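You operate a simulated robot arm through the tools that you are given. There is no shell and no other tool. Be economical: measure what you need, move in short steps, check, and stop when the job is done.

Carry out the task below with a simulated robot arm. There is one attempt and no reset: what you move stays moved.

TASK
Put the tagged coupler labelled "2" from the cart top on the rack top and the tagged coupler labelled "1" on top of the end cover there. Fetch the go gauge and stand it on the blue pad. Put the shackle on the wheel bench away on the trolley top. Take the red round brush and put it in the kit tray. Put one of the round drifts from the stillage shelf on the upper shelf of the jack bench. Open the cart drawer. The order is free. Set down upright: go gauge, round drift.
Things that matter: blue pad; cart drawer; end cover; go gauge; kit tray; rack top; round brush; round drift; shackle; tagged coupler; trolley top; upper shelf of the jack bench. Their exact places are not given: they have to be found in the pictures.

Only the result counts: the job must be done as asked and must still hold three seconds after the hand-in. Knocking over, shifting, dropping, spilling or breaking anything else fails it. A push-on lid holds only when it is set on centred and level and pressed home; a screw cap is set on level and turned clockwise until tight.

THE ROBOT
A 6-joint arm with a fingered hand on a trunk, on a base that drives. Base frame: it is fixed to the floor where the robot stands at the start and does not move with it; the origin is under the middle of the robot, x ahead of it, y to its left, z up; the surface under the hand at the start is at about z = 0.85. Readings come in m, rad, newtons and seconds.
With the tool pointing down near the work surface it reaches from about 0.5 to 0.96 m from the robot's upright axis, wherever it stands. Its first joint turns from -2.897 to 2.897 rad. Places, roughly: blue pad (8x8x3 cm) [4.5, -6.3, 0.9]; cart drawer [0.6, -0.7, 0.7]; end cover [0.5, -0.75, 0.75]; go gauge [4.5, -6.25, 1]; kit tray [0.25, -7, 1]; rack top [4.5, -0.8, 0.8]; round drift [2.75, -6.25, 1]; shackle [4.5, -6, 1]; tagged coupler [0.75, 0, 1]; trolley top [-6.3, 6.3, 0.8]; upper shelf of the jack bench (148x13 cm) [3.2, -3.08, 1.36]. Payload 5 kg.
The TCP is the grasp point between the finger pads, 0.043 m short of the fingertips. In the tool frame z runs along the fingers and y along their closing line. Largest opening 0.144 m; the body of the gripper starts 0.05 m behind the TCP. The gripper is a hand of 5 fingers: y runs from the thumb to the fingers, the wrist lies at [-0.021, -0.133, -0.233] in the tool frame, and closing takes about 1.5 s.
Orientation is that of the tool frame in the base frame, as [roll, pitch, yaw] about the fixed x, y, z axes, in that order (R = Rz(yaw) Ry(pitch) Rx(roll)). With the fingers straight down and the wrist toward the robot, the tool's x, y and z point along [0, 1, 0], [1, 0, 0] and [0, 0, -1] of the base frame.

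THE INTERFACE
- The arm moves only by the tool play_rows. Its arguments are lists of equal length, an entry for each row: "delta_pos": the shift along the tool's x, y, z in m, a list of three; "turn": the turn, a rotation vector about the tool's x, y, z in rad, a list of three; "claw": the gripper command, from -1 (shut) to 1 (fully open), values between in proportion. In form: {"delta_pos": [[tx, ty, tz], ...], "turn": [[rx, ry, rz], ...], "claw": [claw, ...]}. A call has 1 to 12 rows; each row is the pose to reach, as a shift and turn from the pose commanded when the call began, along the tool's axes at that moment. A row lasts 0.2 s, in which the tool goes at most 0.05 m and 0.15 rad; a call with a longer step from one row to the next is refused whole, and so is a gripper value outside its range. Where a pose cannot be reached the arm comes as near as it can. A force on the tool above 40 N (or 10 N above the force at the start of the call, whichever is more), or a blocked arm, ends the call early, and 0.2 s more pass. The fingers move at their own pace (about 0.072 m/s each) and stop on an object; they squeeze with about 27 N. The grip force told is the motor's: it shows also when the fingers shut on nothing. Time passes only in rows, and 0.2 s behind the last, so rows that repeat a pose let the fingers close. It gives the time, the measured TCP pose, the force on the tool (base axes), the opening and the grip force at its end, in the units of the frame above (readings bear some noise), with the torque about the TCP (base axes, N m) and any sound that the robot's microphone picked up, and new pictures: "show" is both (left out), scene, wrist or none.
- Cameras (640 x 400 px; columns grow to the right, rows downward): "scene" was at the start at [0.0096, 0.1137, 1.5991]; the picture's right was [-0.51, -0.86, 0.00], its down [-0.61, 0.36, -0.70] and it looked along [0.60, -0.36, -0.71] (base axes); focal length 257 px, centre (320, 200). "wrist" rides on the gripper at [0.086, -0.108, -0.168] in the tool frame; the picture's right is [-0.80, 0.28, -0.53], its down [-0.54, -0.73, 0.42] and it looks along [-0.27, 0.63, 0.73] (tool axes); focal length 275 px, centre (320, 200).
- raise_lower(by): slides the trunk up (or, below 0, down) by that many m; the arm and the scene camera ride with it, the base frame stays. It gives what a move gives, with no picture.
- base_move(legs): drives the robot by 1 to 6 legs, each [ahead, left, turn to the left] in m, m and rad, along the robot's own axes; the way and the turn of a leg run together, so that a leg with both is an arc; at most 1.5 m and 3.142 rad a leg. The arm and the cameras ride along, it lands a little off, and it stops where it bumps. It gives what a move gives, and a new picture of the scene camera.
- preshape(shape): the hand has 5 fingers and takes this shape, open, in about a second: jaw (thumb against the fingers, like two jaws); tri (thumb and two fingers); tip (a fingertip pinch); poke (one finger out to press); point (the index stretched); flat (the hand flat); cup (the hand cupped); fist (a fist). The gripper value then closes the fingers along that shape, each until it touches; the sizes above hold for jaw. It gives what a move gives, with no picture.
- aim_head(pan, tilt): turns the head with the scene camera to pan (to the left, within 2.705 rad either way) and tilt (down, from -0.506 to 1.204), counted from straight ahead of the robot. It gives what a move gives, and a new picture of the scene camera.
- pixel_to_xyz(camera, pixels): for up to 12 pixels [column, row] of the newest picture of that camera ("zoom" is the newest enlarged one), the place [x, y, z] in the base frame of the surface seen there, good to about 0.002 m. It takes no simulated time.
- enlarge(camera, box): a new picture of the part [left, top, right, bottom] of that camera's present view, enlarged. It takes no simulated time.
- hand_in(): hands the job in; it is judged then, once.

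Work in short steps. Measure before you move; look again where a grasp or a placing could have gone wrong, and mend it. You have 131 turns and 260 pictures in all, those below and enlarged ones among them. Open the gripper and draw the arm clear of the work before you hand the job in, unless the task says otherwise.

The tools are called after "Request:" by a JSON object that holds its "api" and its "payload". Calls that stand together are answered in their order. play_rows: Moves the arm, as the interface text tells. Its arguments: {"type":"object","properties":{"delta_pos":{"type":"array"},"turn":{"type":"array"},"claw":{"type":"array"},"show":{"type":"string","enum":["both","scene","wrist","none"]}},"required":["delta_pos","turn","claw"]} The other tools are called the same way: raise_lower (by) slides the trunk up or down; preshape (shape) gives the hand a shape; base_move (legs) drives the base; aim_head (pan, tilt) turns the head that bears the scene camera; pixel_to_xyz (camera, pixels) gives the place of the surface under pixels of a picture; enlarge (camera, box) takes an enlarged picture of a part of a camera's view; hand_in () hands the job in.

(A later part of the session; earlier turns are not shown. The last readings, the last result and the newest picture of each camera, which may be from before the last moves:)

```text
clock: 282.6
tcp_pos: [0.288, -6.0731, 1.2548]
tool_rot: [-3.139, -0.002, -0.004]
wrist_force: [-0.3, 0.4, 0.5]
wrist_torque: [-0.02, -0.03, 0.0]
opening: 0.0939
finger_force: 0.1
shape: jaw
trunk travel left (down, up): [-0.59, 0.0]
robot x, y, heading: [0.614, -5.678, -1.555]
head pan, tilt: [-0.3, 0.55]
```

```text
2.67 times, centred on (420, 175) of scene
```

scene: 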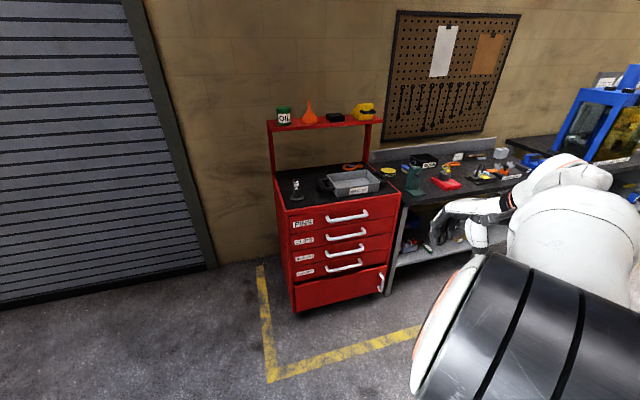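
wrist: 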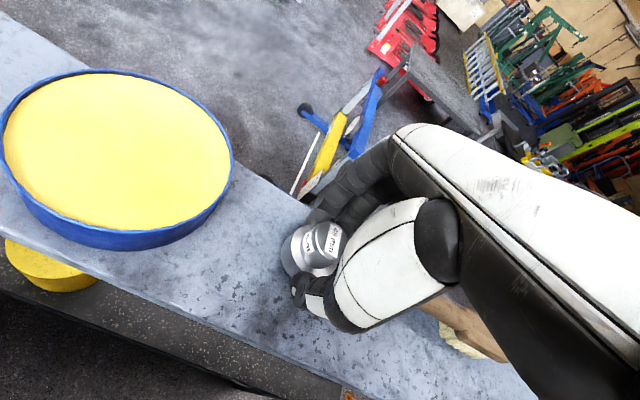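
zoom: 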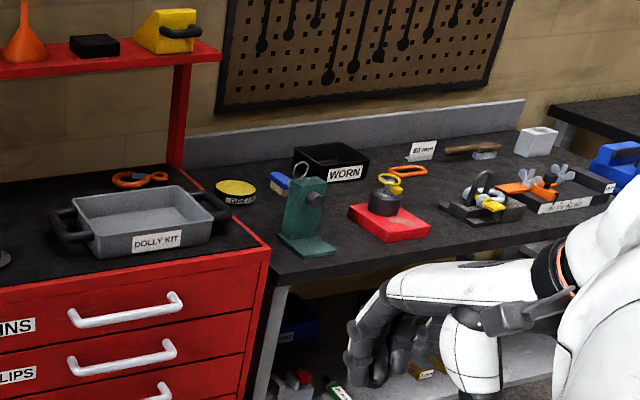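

The "DOLLY KIT" tray is the kit tray. I search for the red round brush: lower shelf and benches to the right.

Request:
{"api": "enlarge", "payload": {"camera": "scene", "box": [385, 210, 485, 275]}}

Request:
{"api": "enlarge", "payload": {"camera": "scene", "box": [360, 140, 560, 215]}}

Request:
{"api": "aim_head", "payload": {"pan": -1.0, "tilt": 0.4}}

Request:
{"api": "enlarge", "payload": {"camera": "scene", "box": [200, 100, 440, 250]}}

```text
6.15 times, centred on (435, 242) of scene
```

zoom: 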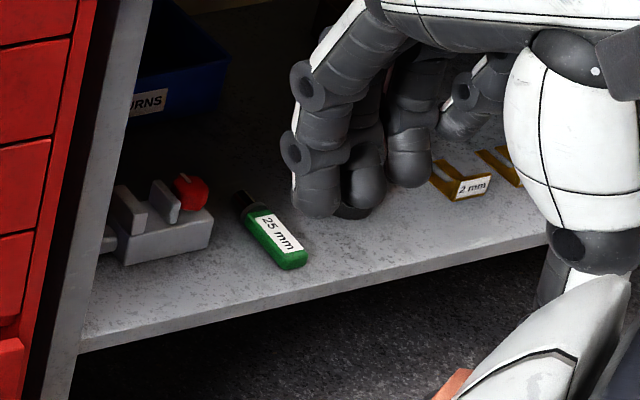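

```text
3.20 times, centred on (460, 178) of scene
```

zoom: 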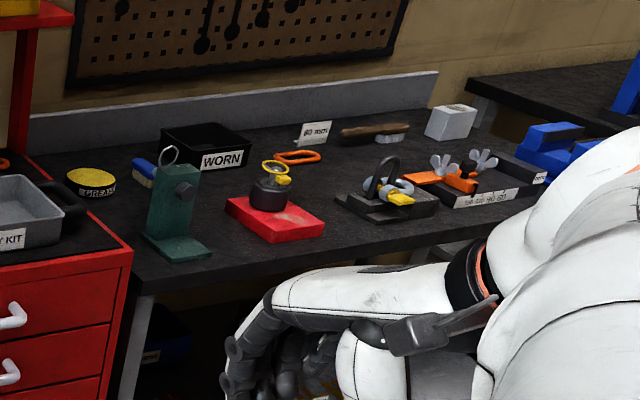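

```text
clock: 283.7
tcp_pos: [0.2878, -6.0745, 1.2545]
tool_rot: [-3.14, -0.001, -0.005]
wrist_force: [-0.5, -0.4, 0.9]
wrist_torque: [0.0, 0.0, -0.04]
opening: 0.0943
finger_force: 0.0
shape: jaw
trunk travel left (down, up): [-0.59, 0.0]
robot x, y, heading: [0.6193, -5.6808, -1.559]
head pan, tilt: [-1.0, 0.4]
```

scene: 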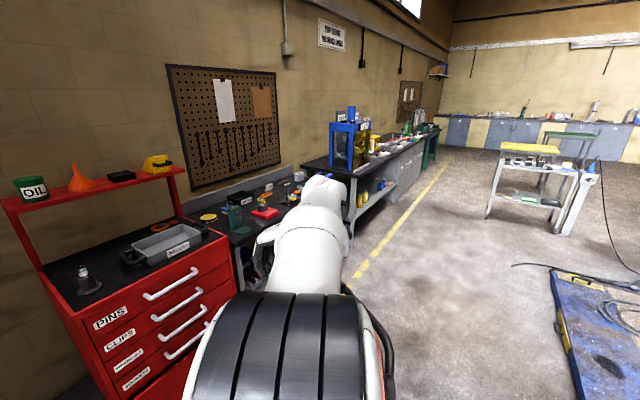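

```text
2.67 times, centred on (320, 175) of scene
```

zoom: 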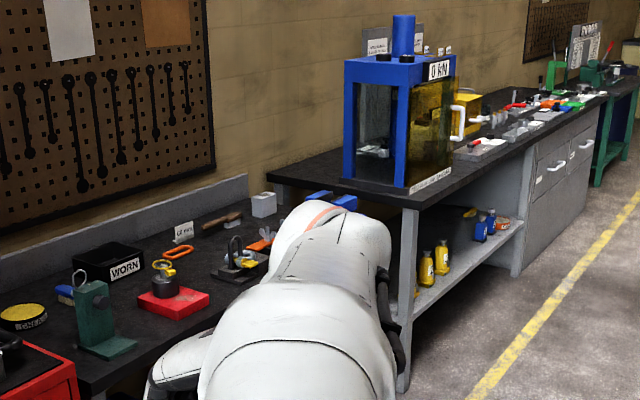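

No red brush nearby yet. I zoom farther along the bench.

Request:
{"api": "enlarge", "payload": {"camera": "scene", "box": [360, 105, 460, 165]}}

Request:
{"api": "aim_head", "payload": {"pan": -1.35, "tilt": 0.2}}

Request:
{"api": "enlarge", "payload": {"camera": "scene", "box": [200, 100, 420, 240]}}

Request:
{"api": "enlarge", "payload": {"camera": "scene", "box": [400, 80, 620, 220]}}

```text
6.40 times, centred on (410, 135) of scene
```

zoom: 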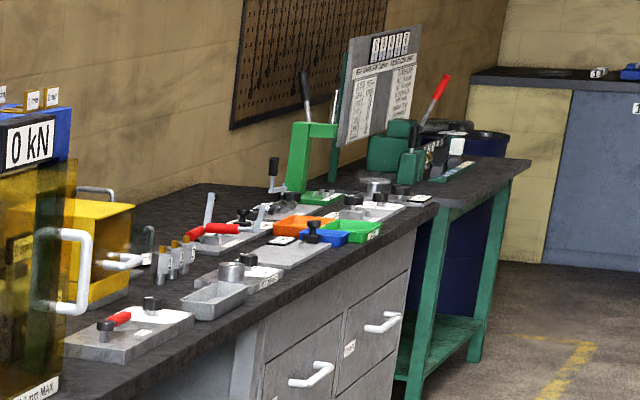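

```text
clock: 284.5
tcp_pos: [0.2871, -6.0719, 1.2548]
tool_rot: [-3.138, -0.003, -0.003]
wrist_force: [0.1, -0.1, -0.1]
wrist_torque: [0.04, -0.02, -0.01]
opening: 0.0939
finger_force: 0.1
shape: jaw
trunk travel left (down, up): [-0.59, 0.0]
robot x, y, heading: [0.6155, -5.6819, -1.556]
head pan, tilt: [-1.349, 0.201]
```

scene: 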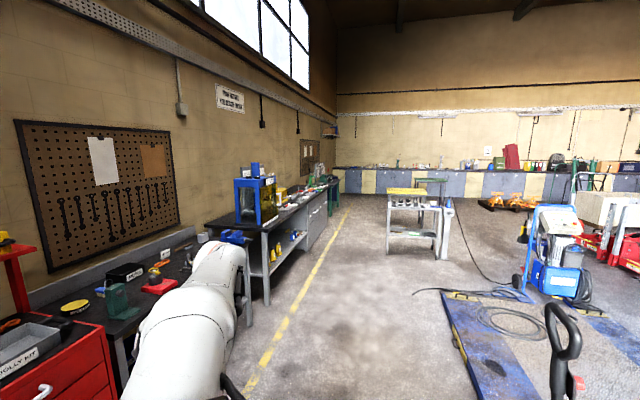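

```text
2.86 times, centred on (310, 170) of scene
```

zoom: 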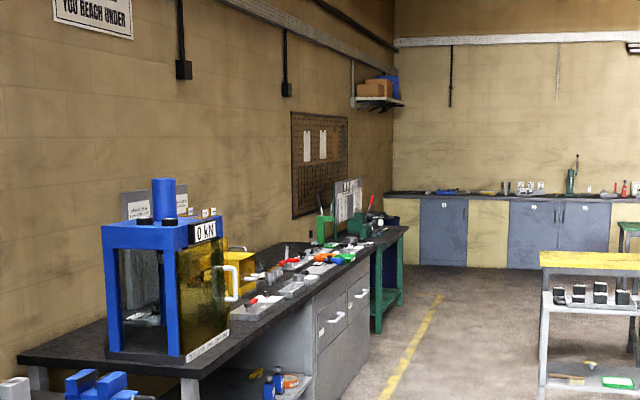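

```text
2.86 times, centred on (510, 150) of scene
```

zoom: 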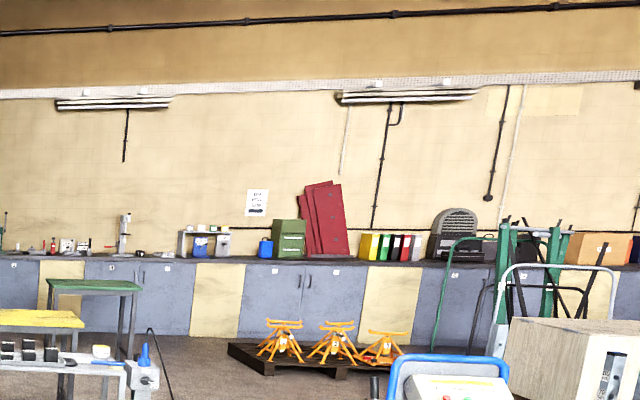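

I move right along the bench to view it from the front without the arm in the way.

Request:
{"api": "base_move", "payload": {"legs": [[0.1, -1.0, 0]]}}

Request:
{"api": "aim_head", "payload": {"pan": 0.2, "tilt": 0.6}}

Request:
{"api": "enlarge", "payload": {"camera": "scene", "box": [200, 100, 500, 290]}}

```text
clock: 289.7
tcp_pos: [-0.7143, -6.1861, 1.2542]
tool_rot: [-3.139, -0.001, -0.011]
wrist_force: [0.9, 0.7, -0.1]
wrist_torque: [0.01, 0.01, 0.02]
opening: 0.0941
finger_force: 0.0
shape: jaw
trunk travel left (down, up): [-0.59, 0.0]
robot x, y, heading: [-0.3835, -5.7927, -1.563]
head pan, tilt: [-1.349, 0.201]
```

scene: 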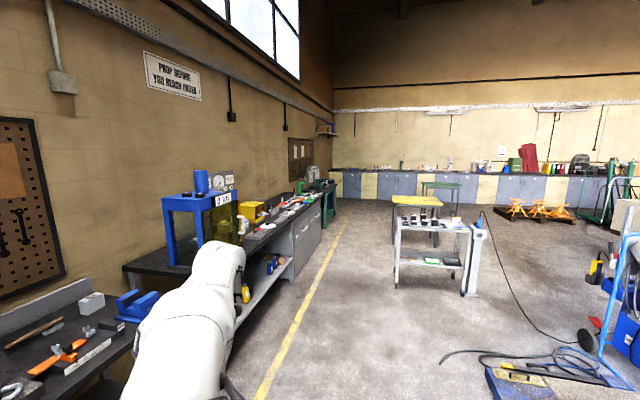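

```text
clock: 291.4
tcp_pos: [-0.7139, -6.1868, 1.2543]
tool_rot: [-3.139, -0.002, -0.009]
wrist_force: [-0.9, 0.2, 0.5]
wrist_torque: [0.02, 0.01, -0.01]
opening: 0.0941
finger_force: 0.1
shape: jaw
trunk travel left (down, up): [-0.59, 0.0]
robot x, y, heading: [-0.3887, -5.7963, -1.56]
head pan, tilt: [0.201, 0.6]
```

scene: 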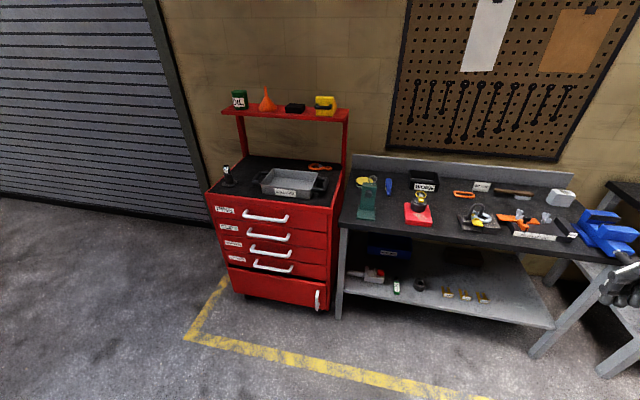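

```text
2.11 times, centred on (350, 195) of scene
```

zoom: 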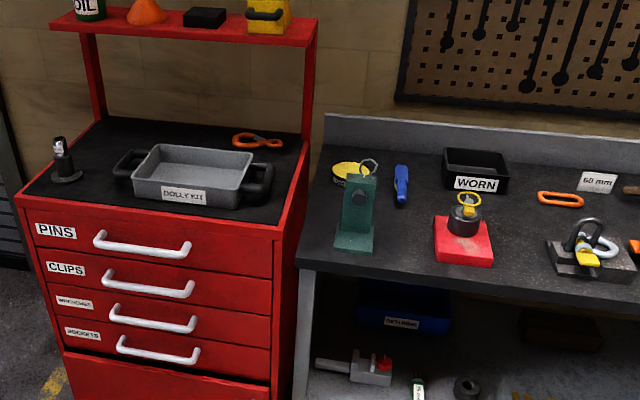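

No red brush here (one is blue). I scan other surroundings at zoom.

Request:
{"api": "aim_head", "payload": {"pan": -1.5, "tilt": 0.3}}

Request:
{"api": "enlarge", "payload": {"camera": "scene", "box": [150, 100, 350, 225]}}

Request:
{"api": "enlarge", "payload": {"camera": "scene", "box": [320, 110, 440, 185]}}

Request:
{"api": "aim_head", "payload": {"pan": -2.3, "tilt": 0.2}}

Request:
{"api": "aim_head", "payload": {"pan": 2.6, "tilt": 0.2}}

```text
clock: 293.1
tcp_pos: [-0.7149, -6.1864, 1.2546]
tool_rot: [-3.141, -0.001, -0.009]
wrist_force: [-0.8, -1.0, -0.3]
wrist_torque: [-0.01, -0.05, 0.01]
opening: 0.0939
finger_force: 0.0
shape: jaw
trunk travel left (down, up): [-0.59, 0.0]
robot x, y, heading: [-0.3861, -5.7918, -1.564]
head pan, tilt: [-1.499, 0.3]
```

scene: 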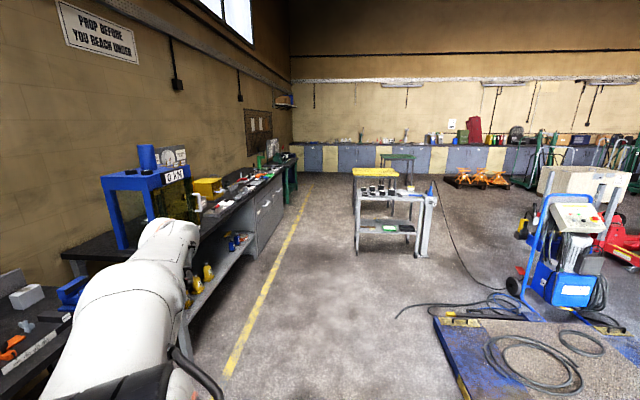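

```text
3.20 times, centred on (250, 162) of scene
```

zoom: 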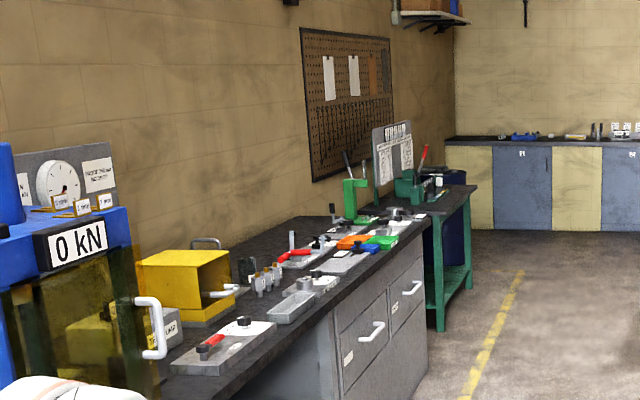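

```text
5.33 times, centred on (380, 148) of scene
```

zoom: 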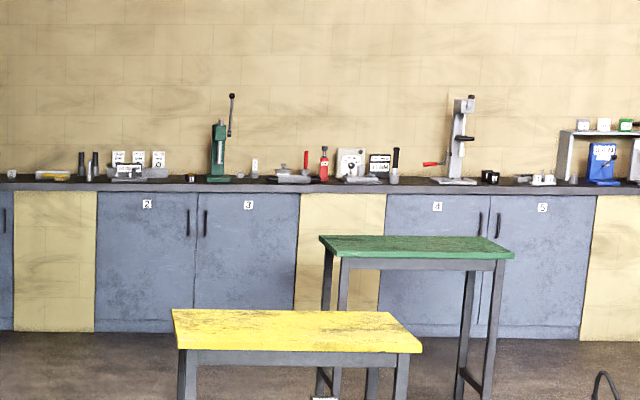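

```text
clock: 294.2
tcp_pos: [-0.7147, -6.1868, 1.2534]
tool_rot: [-3.139, -0.002, -0.007]
wrist_force: [0.4, 0.2, -0.4]
wrist_torque: [-0.01, -0.03, -0.04]
opening: 0.0941
finger_force: 0.0
shape: jaw
trunk travel left (down, up): [-0.59, 0.0]
robot x, y, heading: [-0.3821, -5.7945, -1.559]
head pan, tilt: [-2.3, 0.201]
```

scene: 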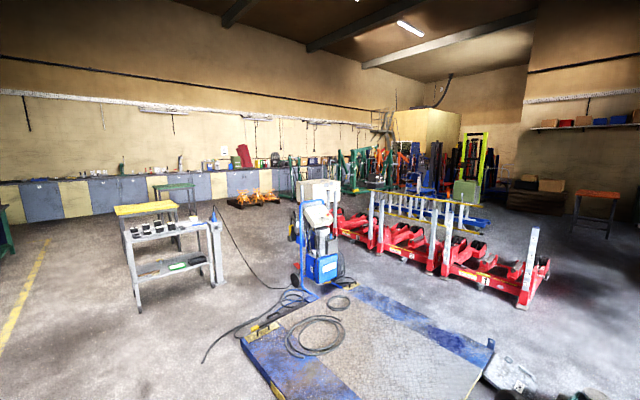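

```text
clock: 298.1
tcp_pos: [-0.7147, -6.1864, 1.2551]
tool_rot: [-3.14, -0.002, -0.008]
wrist_force: [-0.1, -0.1, -0.1]
wrist_torque: [-0.01, -0.01, 0.01]
opening: 0.0937
finger_force: 0.1
shape: jaw
trunk travel left (down, up): [-0.59, 0.0]
robot x, y, heading: [-0.3863, -5.7915, -1.56]
head pan, tilt: [2.601, 0.201]
```

scene: 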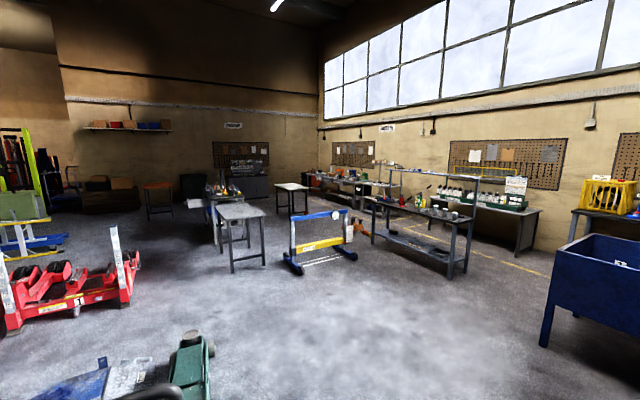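

I zoom on the small grey stand and the CHECK FIRST cabinet with the blue pot.

Request:
{"api": "enlarge", "payload": {"camera": "scene", "box": [205, 135, 325, 215]}}

Request:
{"api": "aim_head", "payload": {"pan": -2.1, "tilt": 0.3}}

Request:
{"api": "enlarge", "payload": {"camera": "scene", "box": [120, 130, 320, 260]}}

```text
5.00 times, centred on (265, 175) of scene
```

zoom: 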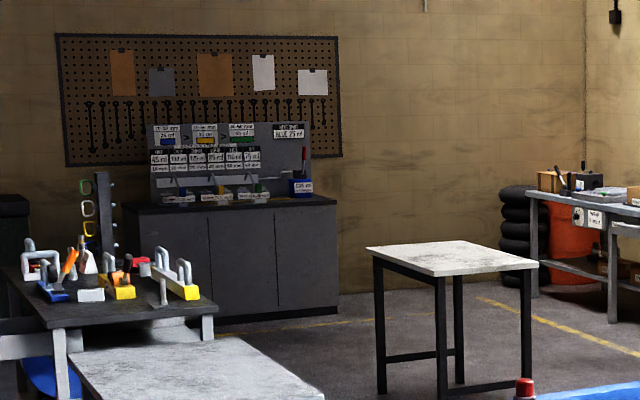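

```text
clock: 301.8
tcp_pos: [-0.7149, -6.1857, 1.255]
tool_rot: [-3.139, -0.001, -0.009]
wrist_force: [0.9, -0.5, 0.5]
wrist_torque: [0.01, 0.02, 0.0]
opening: 0.094
finger_force: 0.1
shape: jaw
trunk travel left (down, up): [-0.59, 0.0]
robot x, y, heading: [-0.3824, -5.7943, -1.561]
head pan, tilt: [-2.1, 0.3]
```

scene: 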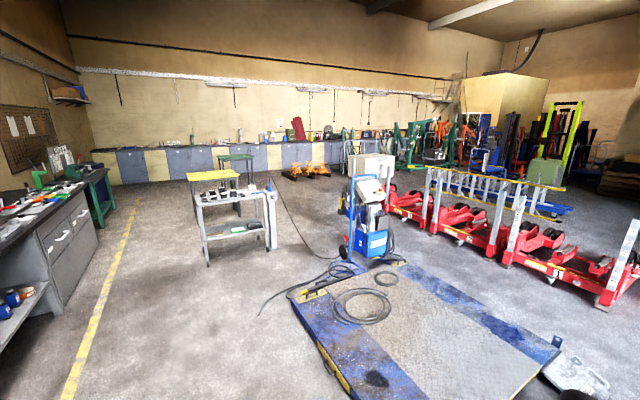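

```text
3.08 times, centred on (220, 195) of scene
```

zoom: 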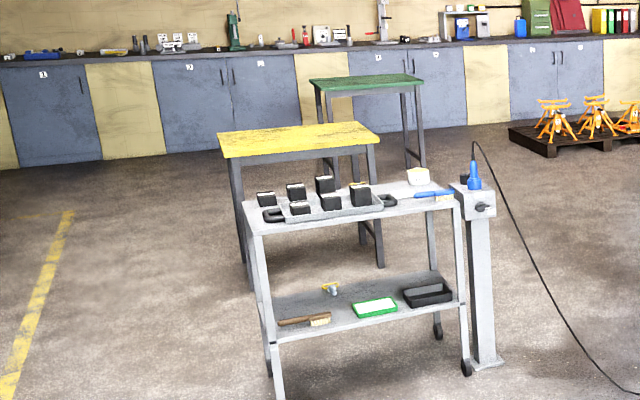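

I zoom strongly on the blue box with the red stick on the CHECK FIRST cabinet, and the goods-in/upper parts.

Request:
{"api": "aim_head", "payload": {"pan": 2.6, "tilt": 0.2}}

Request:
{"api": "enlarge", "payload": {"camera": "scene", "box": [230, 157, 280, 182]}}

Request:
{"api": "enlarge", "payload": {"camera": "scene", "box": [300, 160, 400, 220]}}

Request:
{"api": "enlarge", "payload": {"camera": "scene", "box": [370, 150, 500, 230]}}

```text
clock: 305.5
tcp_pos: [-0.7145, -6.1874, 1.2549]
tool_rot: [-3.14, -0.002, -0.008]
wrist_force: [-0.1, 0.2, -0.2]
wrist_torque: [0.0, -0.01, -0.01]
opening: 0.0942
finger_force: 0.0
shape: jaw
trunk travel left (down, up): [-0.59, 0.0]
robot x, y, heading: [-0.3829, -5.7928, -1.559]
head pan, tilt: [2.601, 0.201]
```

scene: 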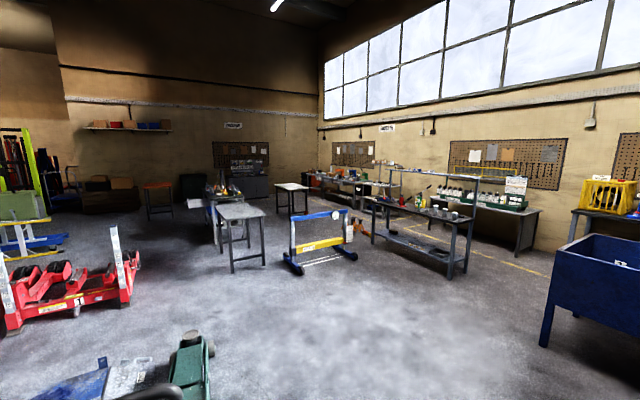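

```text
12.80 times, centred on (255, 170) of scene
```

zoom: 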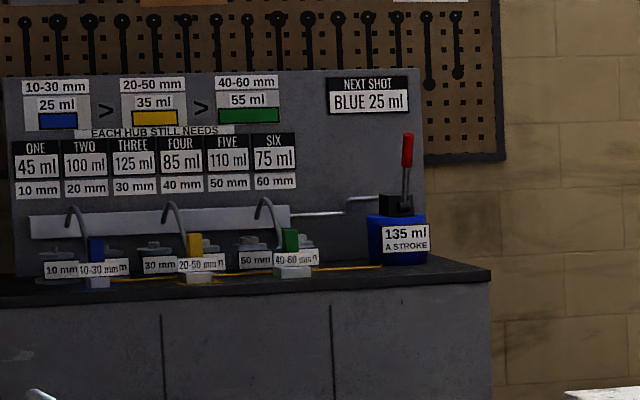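

```text
6.40 times, centred on (350, 190) of scene
```

zoom: 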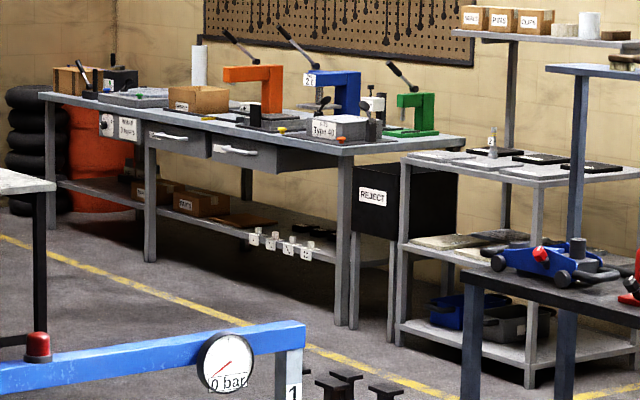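

```text
4.92 times, centred on (435, 190) of scene
```

zoom: 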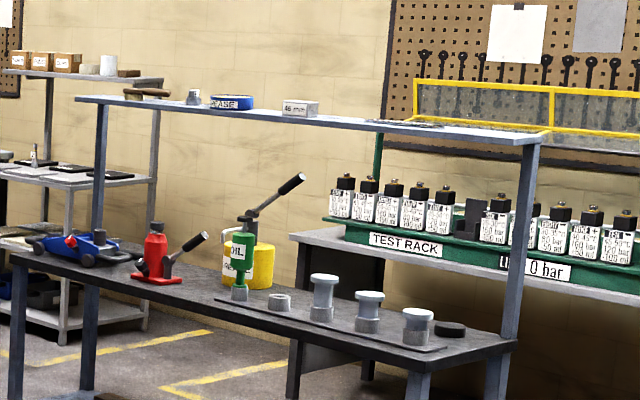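

Not a brush. I read the cabinet drawers' labels and look into the bins on the shelf.

Request:
{"api": "aim_head", "payload": {"pan": 0.2, "tilt": 0.6}}

Request:
{"api": "enlarge", "payload": {"camera": "scene", "box": [205, 195, 305, 285]}}

Request:
{"api": "enlarge", "payload": {"camera": "scene", "box": [335, 220, 505, 310]}}

Request:
{"api": "enlarge", "payload": {"camera": "scene", "box": [340, 150, 500, 250]}}

```text
clock: 307.7
tcp_pos: [-0.7139, -6.1857, 1.2536]
tool_rot: [-3.138, -0.001, -0.009]
wrist_force: [-1.2, 0.4, 0.1]
wrist_torque: [0.06, -0.01, -0.01]
opening: 0.094
finger_force: 0.0
shape: jaw
trunk travel left (down, up): [-0.59, 0.0]
robot x, y, heading: [-0.3866, -5.794, -1.557]
head pan, tilt: [0.201, 0.6]
```

scene: 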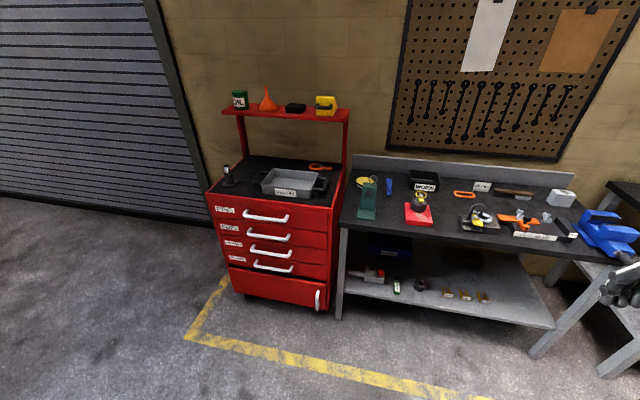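

```text
4.44 times, centred on (255, 240) of scene
```

zoom: 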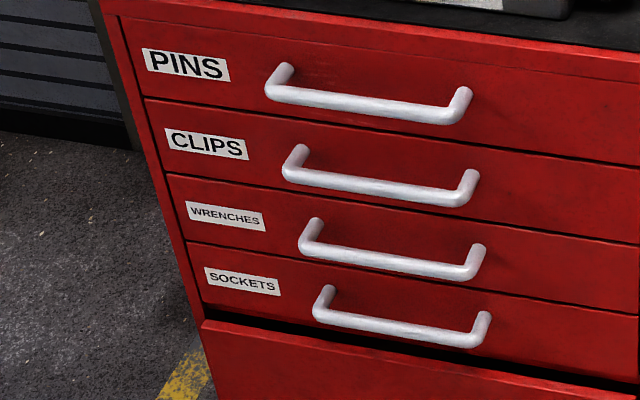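

```text
3.76 times, centred on (420, 265) of scene
```

zoom: 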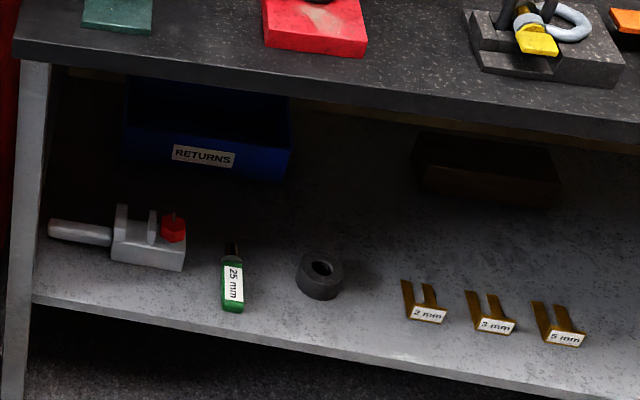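

```text
4.00 times, centred on (420, 200) of scene
```

zoom: 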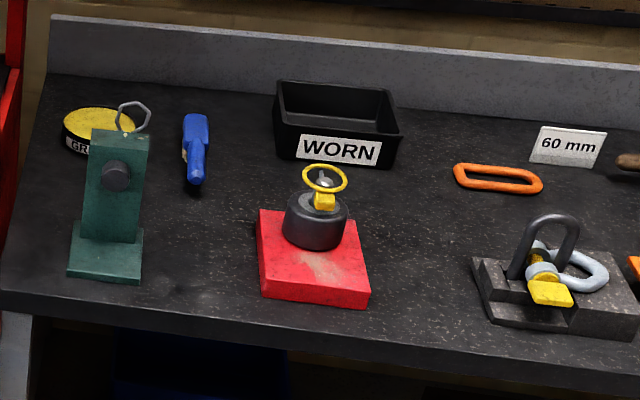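

No red brush here. I zoom onto the west wall counter, where some red sticks showed.

Request:
{"api": "aim_head", "payload": {"pan": -1.5, "tilt": 0.3}}

Request:
{"api": "enlarge", "payload": {"camera": "scene", "box": [358, 124, 398, 149]}}

Request:
{"api": "enlarge", "payload": {"camera": "scene", "box": [395, 120, 435, 150]}}

Request:
{"api": "enlarge", "payload": {"camera": "scene", "box": [315, 124, 360, 149]}}

```text
clock: 309.5
tcp_pos: [-0.7158, -6.1854, 1.2545]
tool_rot: [-3.14, -0.002, -0.01]
wrist_force: [0.8, -0.2, -0.1]
wrist_torque: [0.01, 0.01, 0.01]
opening: 0.0938
finger_force: 0.1
shape: jaw
trunk travel left (down, up): [-0.59, 0.0]
robot x, y, heading: [-0.3836, -5.794, -1.563]
head pan, tilt: [-1.499, 0.3]
```

scene: 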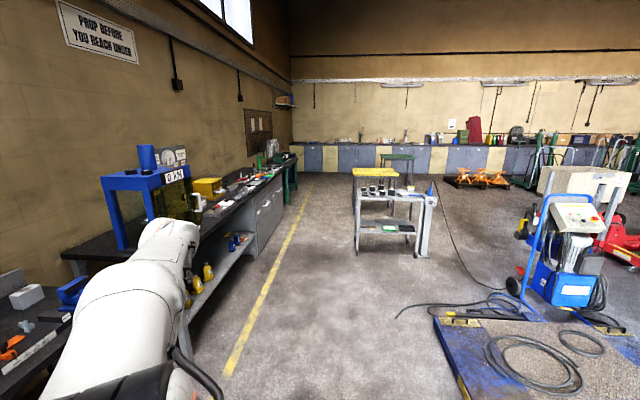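

```text
16.00 times, centred on (378, 136) of scene
```

zoom: 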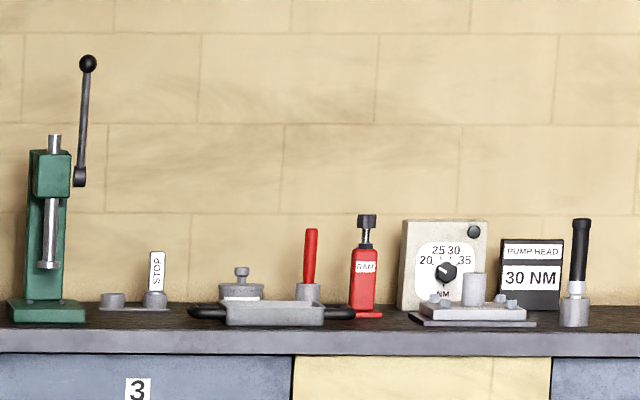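

```text
13.33 times, centred on (415, 135) of scene
```

zoom: 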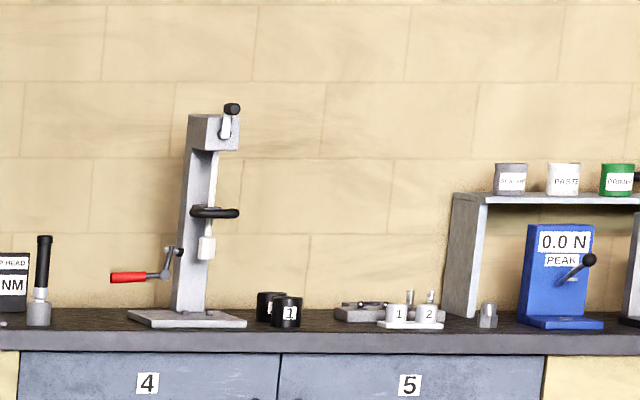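

```text
14.22 times, centred on (338, 136) of scene
```

zoom: 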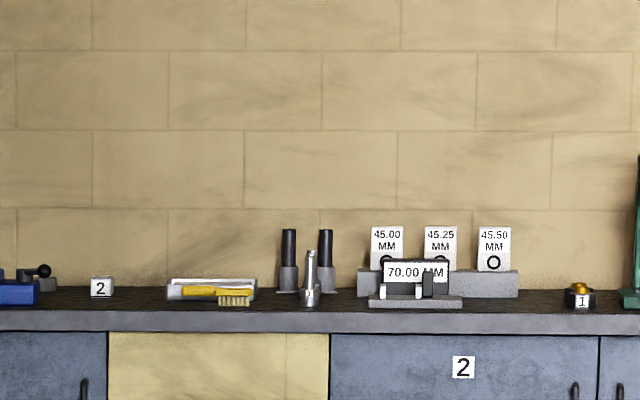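

A red stick standing in a grey pot on the west counter (same style as the green one in a cup on the wheel bench) — likely the red round brush. I locate it.

Request:
{"api": "enlarge", "payload": {"camera": "scene", "box": [370, 132, 386, 148]}}

Request:
{"api": "pixel_to_xyz", "payload": {"camera": "scene", "pixels": [[377.4, 140], [377, 142.5], [375, 144.5], [370, 150], [395, 230], [430, 250], [355, 180], [410, 160], [340, 180]]}}

```text
16.00 times, centred on (378, 140) of scene
```

zoom: 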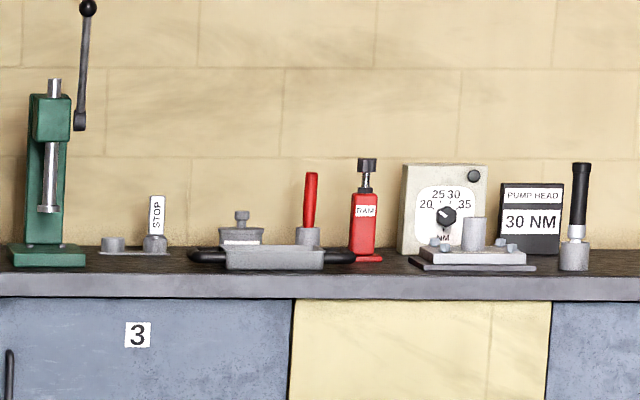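

```text
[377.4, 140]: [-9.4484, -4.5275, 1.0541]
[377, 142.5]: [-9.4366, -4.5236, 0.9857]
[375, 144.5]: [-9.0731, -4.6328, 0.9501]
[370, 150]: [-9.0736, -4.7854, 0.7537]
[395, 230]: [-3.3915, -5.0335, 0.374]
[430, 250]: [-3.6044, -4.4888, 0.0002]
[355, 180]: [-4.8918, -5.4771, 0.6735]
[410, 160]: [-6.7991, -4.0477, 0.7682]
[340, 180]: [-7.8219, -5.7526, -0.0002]
```

Brush at ≈[-9.45,-4.52]. I check the bench front line, then turn to face −x.

Request:
{"api": "pixel_to_xyz", "payload": {"camera": "scene", "pixels": [[285, 190], [297, 180], [250, 230], [345, 190], [358, 235], [410, 185]]}}

Request:
{"api": "base_move", "payload": {"legs": [[0, 0, -1.58]]}}

```text
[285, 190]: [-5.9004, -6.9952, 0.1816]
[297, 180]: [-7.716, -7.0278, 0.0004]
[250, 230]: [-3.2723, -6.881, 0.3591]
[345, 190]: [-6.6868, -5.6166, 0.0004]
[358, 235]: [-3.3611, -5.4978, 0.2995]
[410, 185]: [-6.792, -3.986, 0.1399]
```

```text
clock: 313.7
tcp_pos: [-0.7782, -5.4616, 1.2539]
tool_rot: [-3.14, -0.002, -1.577]
wrist_force: [-0.7, -1.0, 0.8]
wrist_torque: [0.01, 0.02, 0.01]
opening: 0.0941
finger_force: 0.0
shape: jaw
trunk travel left (down, up): [-0.59, 0.0]
robot x, y, heading: [-0.3817, -5.7924, -3.132]
head pan, tilt: [-1.499, 0.3]
```

scene: 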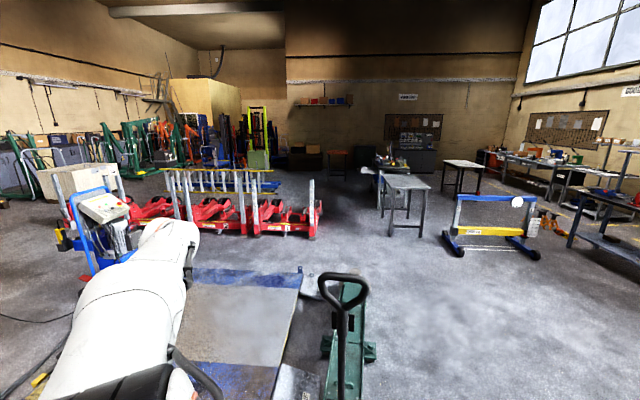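

I drive west along the corridor at y ≈ −6.15.

Request:
{"api": "base_move", "payload": {"legs": [[0.3, 0.36, -0.01], [1.5, 0, 0], [1.5, 0, 0], [1.5, 0, 0], [1.5, 0, 0], [1.2, 0, 0]]}}

Request:
{"api": "aim_head", "payload": {"pan": -0.6, "tilt": 0.35}}

```text
clock: 350.3
tcp_pos: [-8.2887, -5.8496, 1.2537]
tool_rot: [-3.139, -0.003, -1.574]
wrist_force: [-0.3, -0.5, 0.8]
wrist_torque: [0.0, -0.04, 0.01]
opening: 0.0942
finger_force: 0.0
shape: jaw
trunk travel left (down, up): [-0.59, 0.0]
robot x, y, heading: [-7.8953, -6.1817, -3.126]
head pan, tilt: [-1.499, 0.3]
```

scene: 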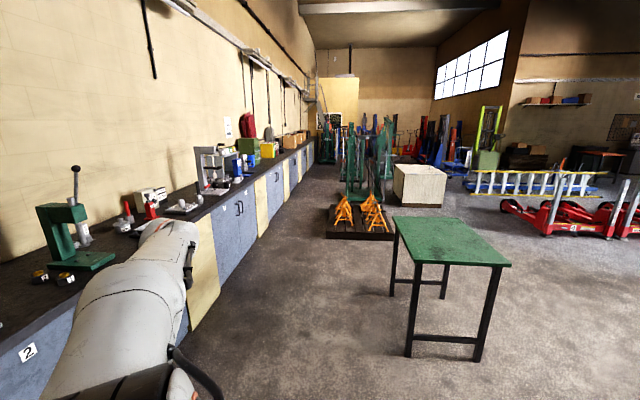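

```text
clock: 351.5
tcp_pos: [-8.2881, -5.8503, 1.2547]
tool_rot: [-3.14, -0.002, -1.574]
wrist_force: [0.1, -0.2, -0.6]
wrist_torque: [-0.01, -0.02, -0.01]
opening: 0.0939
finger_force: 0.0
shape: jaw
trunk travel left (down, up): [-0.59, 0.0]
robot x, y, heading: [-7.8957, -6.1779, -3.129]
head pan, tilt: [-0.6, 0.351]
```

scene: 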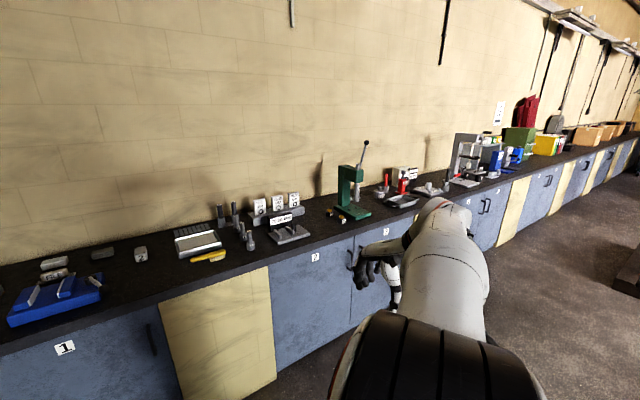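

I check the green table's position before sliding right.

Request:
{"api": "aim_head", "payload": {"pan": -1.4, "tilt": 0.5}}

Request:
{"api": "pixel_to_xyz", "payload": {"camera": "scene", "pixels": [[360, 200], [365, 215], [380, 230], [460, 200], [350, 170], [340, 130], [300, 100]]}}

```text
clock: 352.7
tcp_pos: [-8.2888, -5.8501, 1.2537]
tool_rot: [-3.141, -0.004, -1.574]
wrist_force: [0.4, -1.1, -0.4]
wrist_torque: [-0.02, 0.03, 0.0]
opening: 0.0941
finger_force: 0.0
shape: jaw
trunk travel left (down, up): [-0.59, 0.0]
robot x, y, heading: [-7.8899, -6.1764, -3.121]
head pan, tilt: [-1.4, 0.499]
```

scene: 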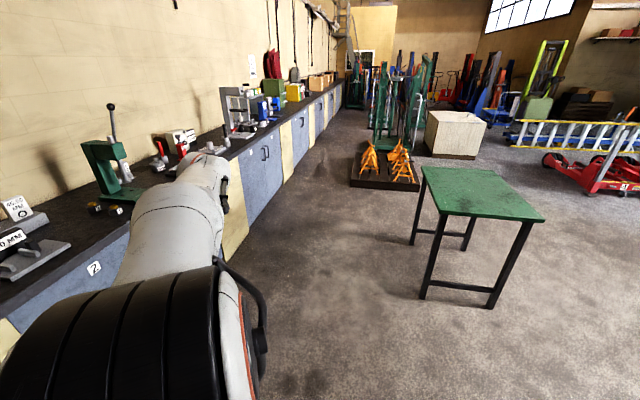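

```text
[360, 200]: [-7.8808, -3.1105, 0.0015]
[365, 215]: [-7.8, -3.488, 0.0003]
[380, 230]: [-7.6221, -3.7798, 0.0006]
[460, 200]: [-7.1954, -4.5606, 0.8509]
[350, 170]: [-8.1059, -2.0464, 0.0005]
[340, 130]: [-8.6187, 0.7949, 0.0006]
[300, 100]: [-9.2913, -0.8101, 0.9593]
```

I slide right to face the brush pot.

Request:
{"api": "base_move", "payload": {"legs": [[0.15, -1.3, -0.02]]}}

Request:
{"api": "aim_head", "payload": {"pan": -0.1, "tilt": 0.5}}

Request:
{"api": "enlarge", "payload": {"camera": "scene", "box": [220, 130, 420, 255]}}

```text
clock: 359.2
tcp_pos: [-8.4406, -4.5564, 1.2537]
tool_rot: [-3.14, -0.003, -1.595]
wrist_force: [0.7, -0.3, -0.2]
wrist_torque: [-0.02, 0.01, -0.05]
opening: 0.0938
finger_force: 0.1
shape: jaw
trunk travel left (down, up): [-0.59, 0.0]
robot x, y, heading: [-8.0474, -4.8932, 3.138]
head pan, tilt: [-1.4, 0.499]
```

scene: 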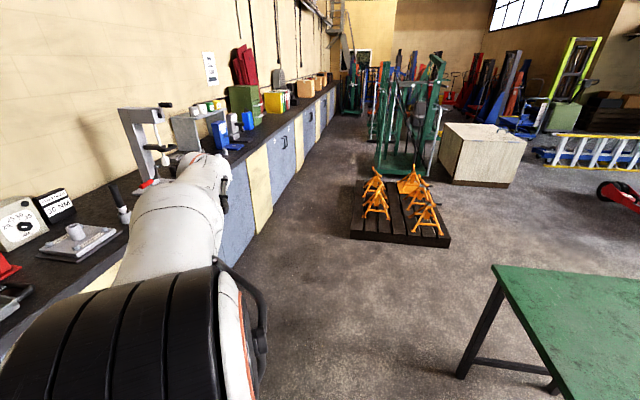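

```text
clock: 360.6
tcp_pos: [-8.4402, -4.5571, 1.2525]
tool_rot: [-3.138, -0.001, -1.593]
wrist_force: [0.6, 0.0, 0.3]
wrist_torque: [-0.01, 0.0, -0.01]
opening: 0.0943
finger_force: 0.1
shape: jaw
trunk travel left (down, up): [-0.59, 0.0]
robot x, y, heading: [-8.0487, -4.8899, 3.138]
head pan, tilt: [-0.099, 0.499]
```

scene: 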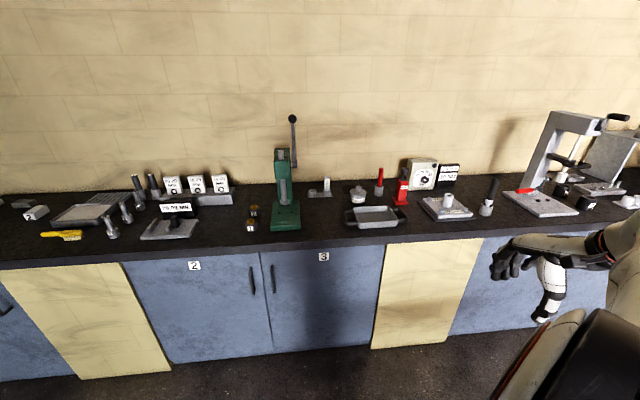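

```text
3.20 times, centred on (320, 192) of scene
```

zoom: 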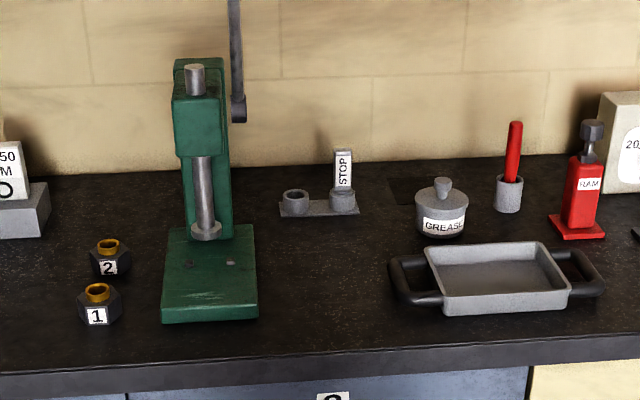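

The red brush stands in a small grey cup. I measure it and neighbours.

Request:
{"api": "pixel_to_xyz", "payload": {"camera": "zoom", "pixels": [[516, 124], [513, 150], [511, 178], [498, 180], [522, 182], [508, 205], [440, 185], [440, 225], [580, 170], [590, 125], [560, 190], [510, 285]]}}

Request:
{"api": "enlarge", "payload": {"camera": "scene", "box": [340, 160, 420, 210]}}

```text
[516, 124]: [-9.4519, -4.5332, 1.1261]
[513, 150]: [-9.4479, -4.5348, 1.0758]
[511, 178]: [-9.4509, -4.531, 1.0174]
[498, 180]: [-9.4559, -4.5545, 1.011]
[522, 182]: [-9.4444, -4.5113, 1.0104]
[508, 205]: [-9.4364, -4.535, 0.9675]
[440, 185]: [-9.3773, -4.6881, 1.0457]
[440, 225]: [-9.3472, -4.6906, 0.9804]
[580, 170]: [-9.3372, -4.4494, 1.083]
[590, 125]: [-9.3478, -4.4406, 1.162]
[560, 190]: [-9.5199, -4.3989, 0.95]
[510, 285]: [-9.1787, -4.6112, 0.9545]
```

```text
8.00 times, centred on (380, 185) of scene
```

zoom: 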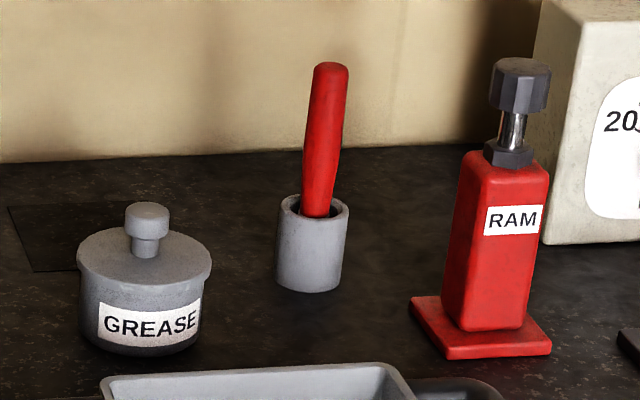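

Brush handle axis ≈[-9.459,-4.534], z 1.01–1.126. I drive up to the counter.

Request:
{"api": "base_move", "payload": {"legs": [[0.6, -0.02, 0.004]]}}

Request:
{"api": "aim_head", "payload": {"pan": -0.25, "tilt": 0.75}}

```text
clock: 364.0
tcp_pos: [-9.0396, -4.5335, 1.254]
tool_rot: [-3.137, -0.002, -1.594]
wrist_force: [0.7, -0.6, 0.1]
wrist_torque: [-0.03, 0.0, 0.01]
opening: 0.0941
finger_force: 0.2
shape: jaw
trunk travel left (down, up): [-0.59, 0.0]
robot x, y, heading: [-8.6525, -4.8707, 3.136]
head pan, tilt: [-0.099, 0.499]
```

scene: 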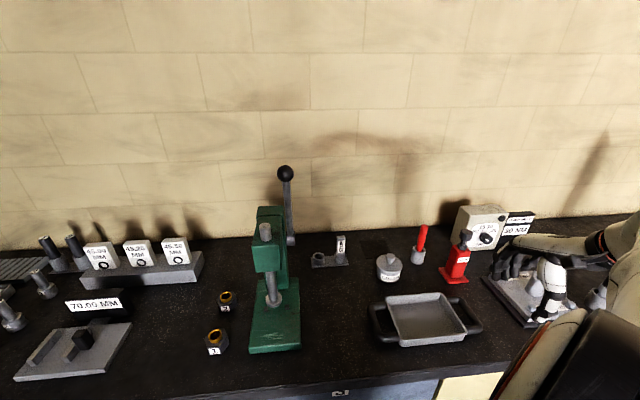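

```text
clock: 364.8
tcp_pos: [-9.0399, -4.5343, 1.2541]
tool_rot: [-3.141, -0.002, -1.595]
wrist_force: [0.1, -0.3, 0.4]
wrist_torque: [-0.04, 0.02, 0.01]
opening: 0.0942
finger_force: 0.1
shape: jaw
trunk travel left (down, up): [-0.59, 0.0]
robot x, y, heading: [-8.6519, -4.87, 3.14]
head pan, tilt: [-0.25, 0.75]
```

scene: 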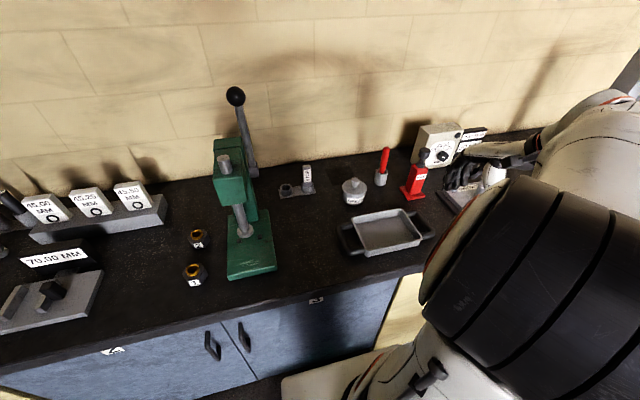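

I re-measure the brush in this view.

Request:
{"api": "enlarge", "payload": {"camera": "scene", "box": [340, 135, 440, 210]}}

Request:
{"api": "pixel_to_xyz", "payload": {"camera": "scene", "pixels": [[386, 149], [384, 157], [382, 166], [380, 180], [424, 154], [416, 178]]}}

```text
5.33 times, centred on (390, 172) of scene
```

zoom: 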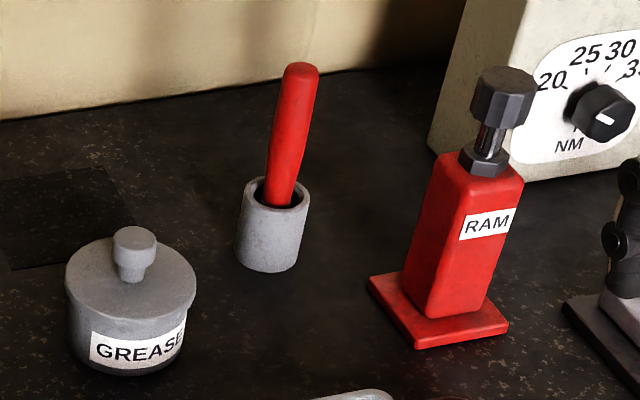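

```text
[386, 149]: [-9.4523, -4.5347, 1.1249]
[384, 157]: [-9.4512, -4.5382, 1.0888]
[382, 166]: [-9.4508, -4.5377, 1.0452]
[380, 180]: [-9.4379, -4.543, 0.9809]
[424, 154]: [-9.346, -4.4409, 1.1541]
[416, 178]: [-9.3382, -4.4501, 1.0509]
```

I extend over the brush at height, then check before descending.

Request:
{"api": "play_rows", "payload": {"delta_pos": [[0.001, 0.04, 0], [0.002, 0.08, 0], [0.003, 0.12, 0], [0.004, 0.16, 0], [0.005, 0.2, 0], [0.006, 0.24, 0], [0.007, 0.28, 0], [0.008, 0.32, 0], [0.009, 0.36, 0], [0.01, 0.4, 0], [0.011, 0.419, 0.01]], "turn": [[0, 0, 0], [0, 0, 0], [0, 0, 0], [0, 0, 0], [0, 0, 0], [0, 0, 0], [0, 0, 0], [0, 0, 0], [0, 0, 0], [0, 0, 0], [0, 0, 0]], "claw": [0.05, 0.05, 0.05, 0.05, 0.05, 0.05, 0.05, 0.05, 0.05, 0.05, 0.05]}}

```text
clock: 367.2
tcp_pos: [-9.46, -4.5343, 1.2401]
tool_rot: [-3.138, -0.004, -1.593]
wrist_force: [0.0, 0.3, 0.2]
wrist_torque: [-0.01, -0.02, 0.04]
opening: 0.0761
finger_force: 0.1
shape: jaw
trunk travel left (down, up): [-0.59, 0.0]
robot x, y, heading: [-8.6547, -4.8707, 3.141]
head pan, tilt: [-0.25, 0.75]
```

scene: 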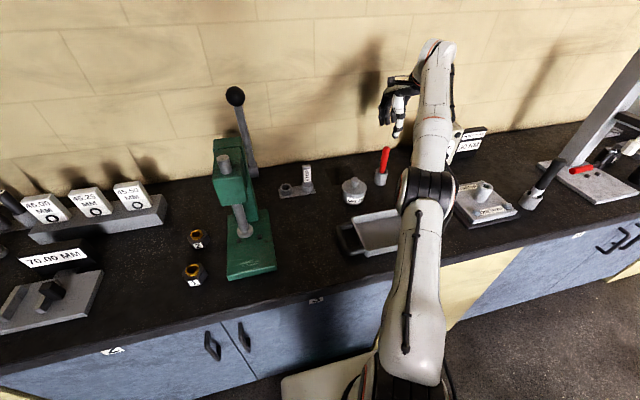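
wrist: 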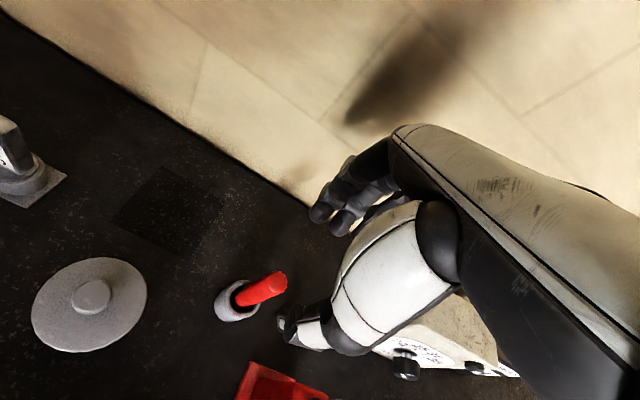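

Well aligned. I descend to TCP z 1.08.

Request:
{"api": "play_rows", "payload": {"delta_pos": [[0, 0.0, 0.03], [0, 0, 0.06], [0, 0, 0.09], [0, 0, 0.12], [0, 0, 0.145], [0, 0, 0.16]], "turn": [[0, 0, 0], [0, 0, 0], [0, 0, 0], [0, 0, 0], [0, 0, 0], [0, 0, 0]], "claw": [0.05, 0.05, 0.05, 0.05, 0.05, 0.05]}}

Request:
{"api": "enlarge", "payload": {"camera": "scene", "box": [340, 110, 460, 200]}}

```text
clock: 368.6
tcp_pos: [-9.4589, -4.5361, 1.0836]
tool_rot: [-3.14, -0.001, -1.593]
wrist_force: [-0.6, 0.4, -0.2]
wrist_torque: [-0.02, -0.01, 0.02]
opening: 0.076
finger_force: 0.1
shape: jaw
trunk travel left (down, up): [-0.59, 0.0]
robot x, y, heading: [-8.647, -4.8682, 3.139]
head pan, tilt: [-0.25, 0.75]
```

scene: 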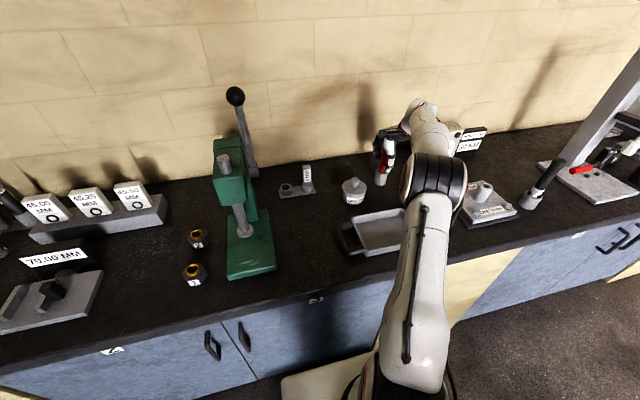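
wrist: 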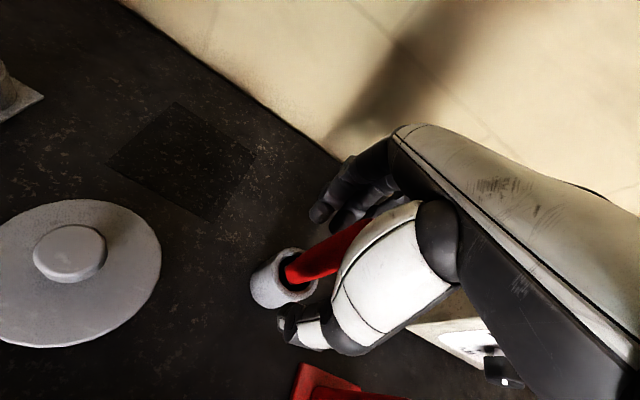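

```text
4.44 times, centred on (400, 155) of scene
```

zoom: 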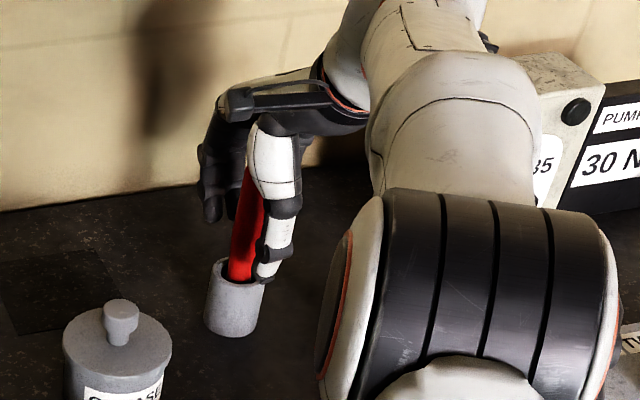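

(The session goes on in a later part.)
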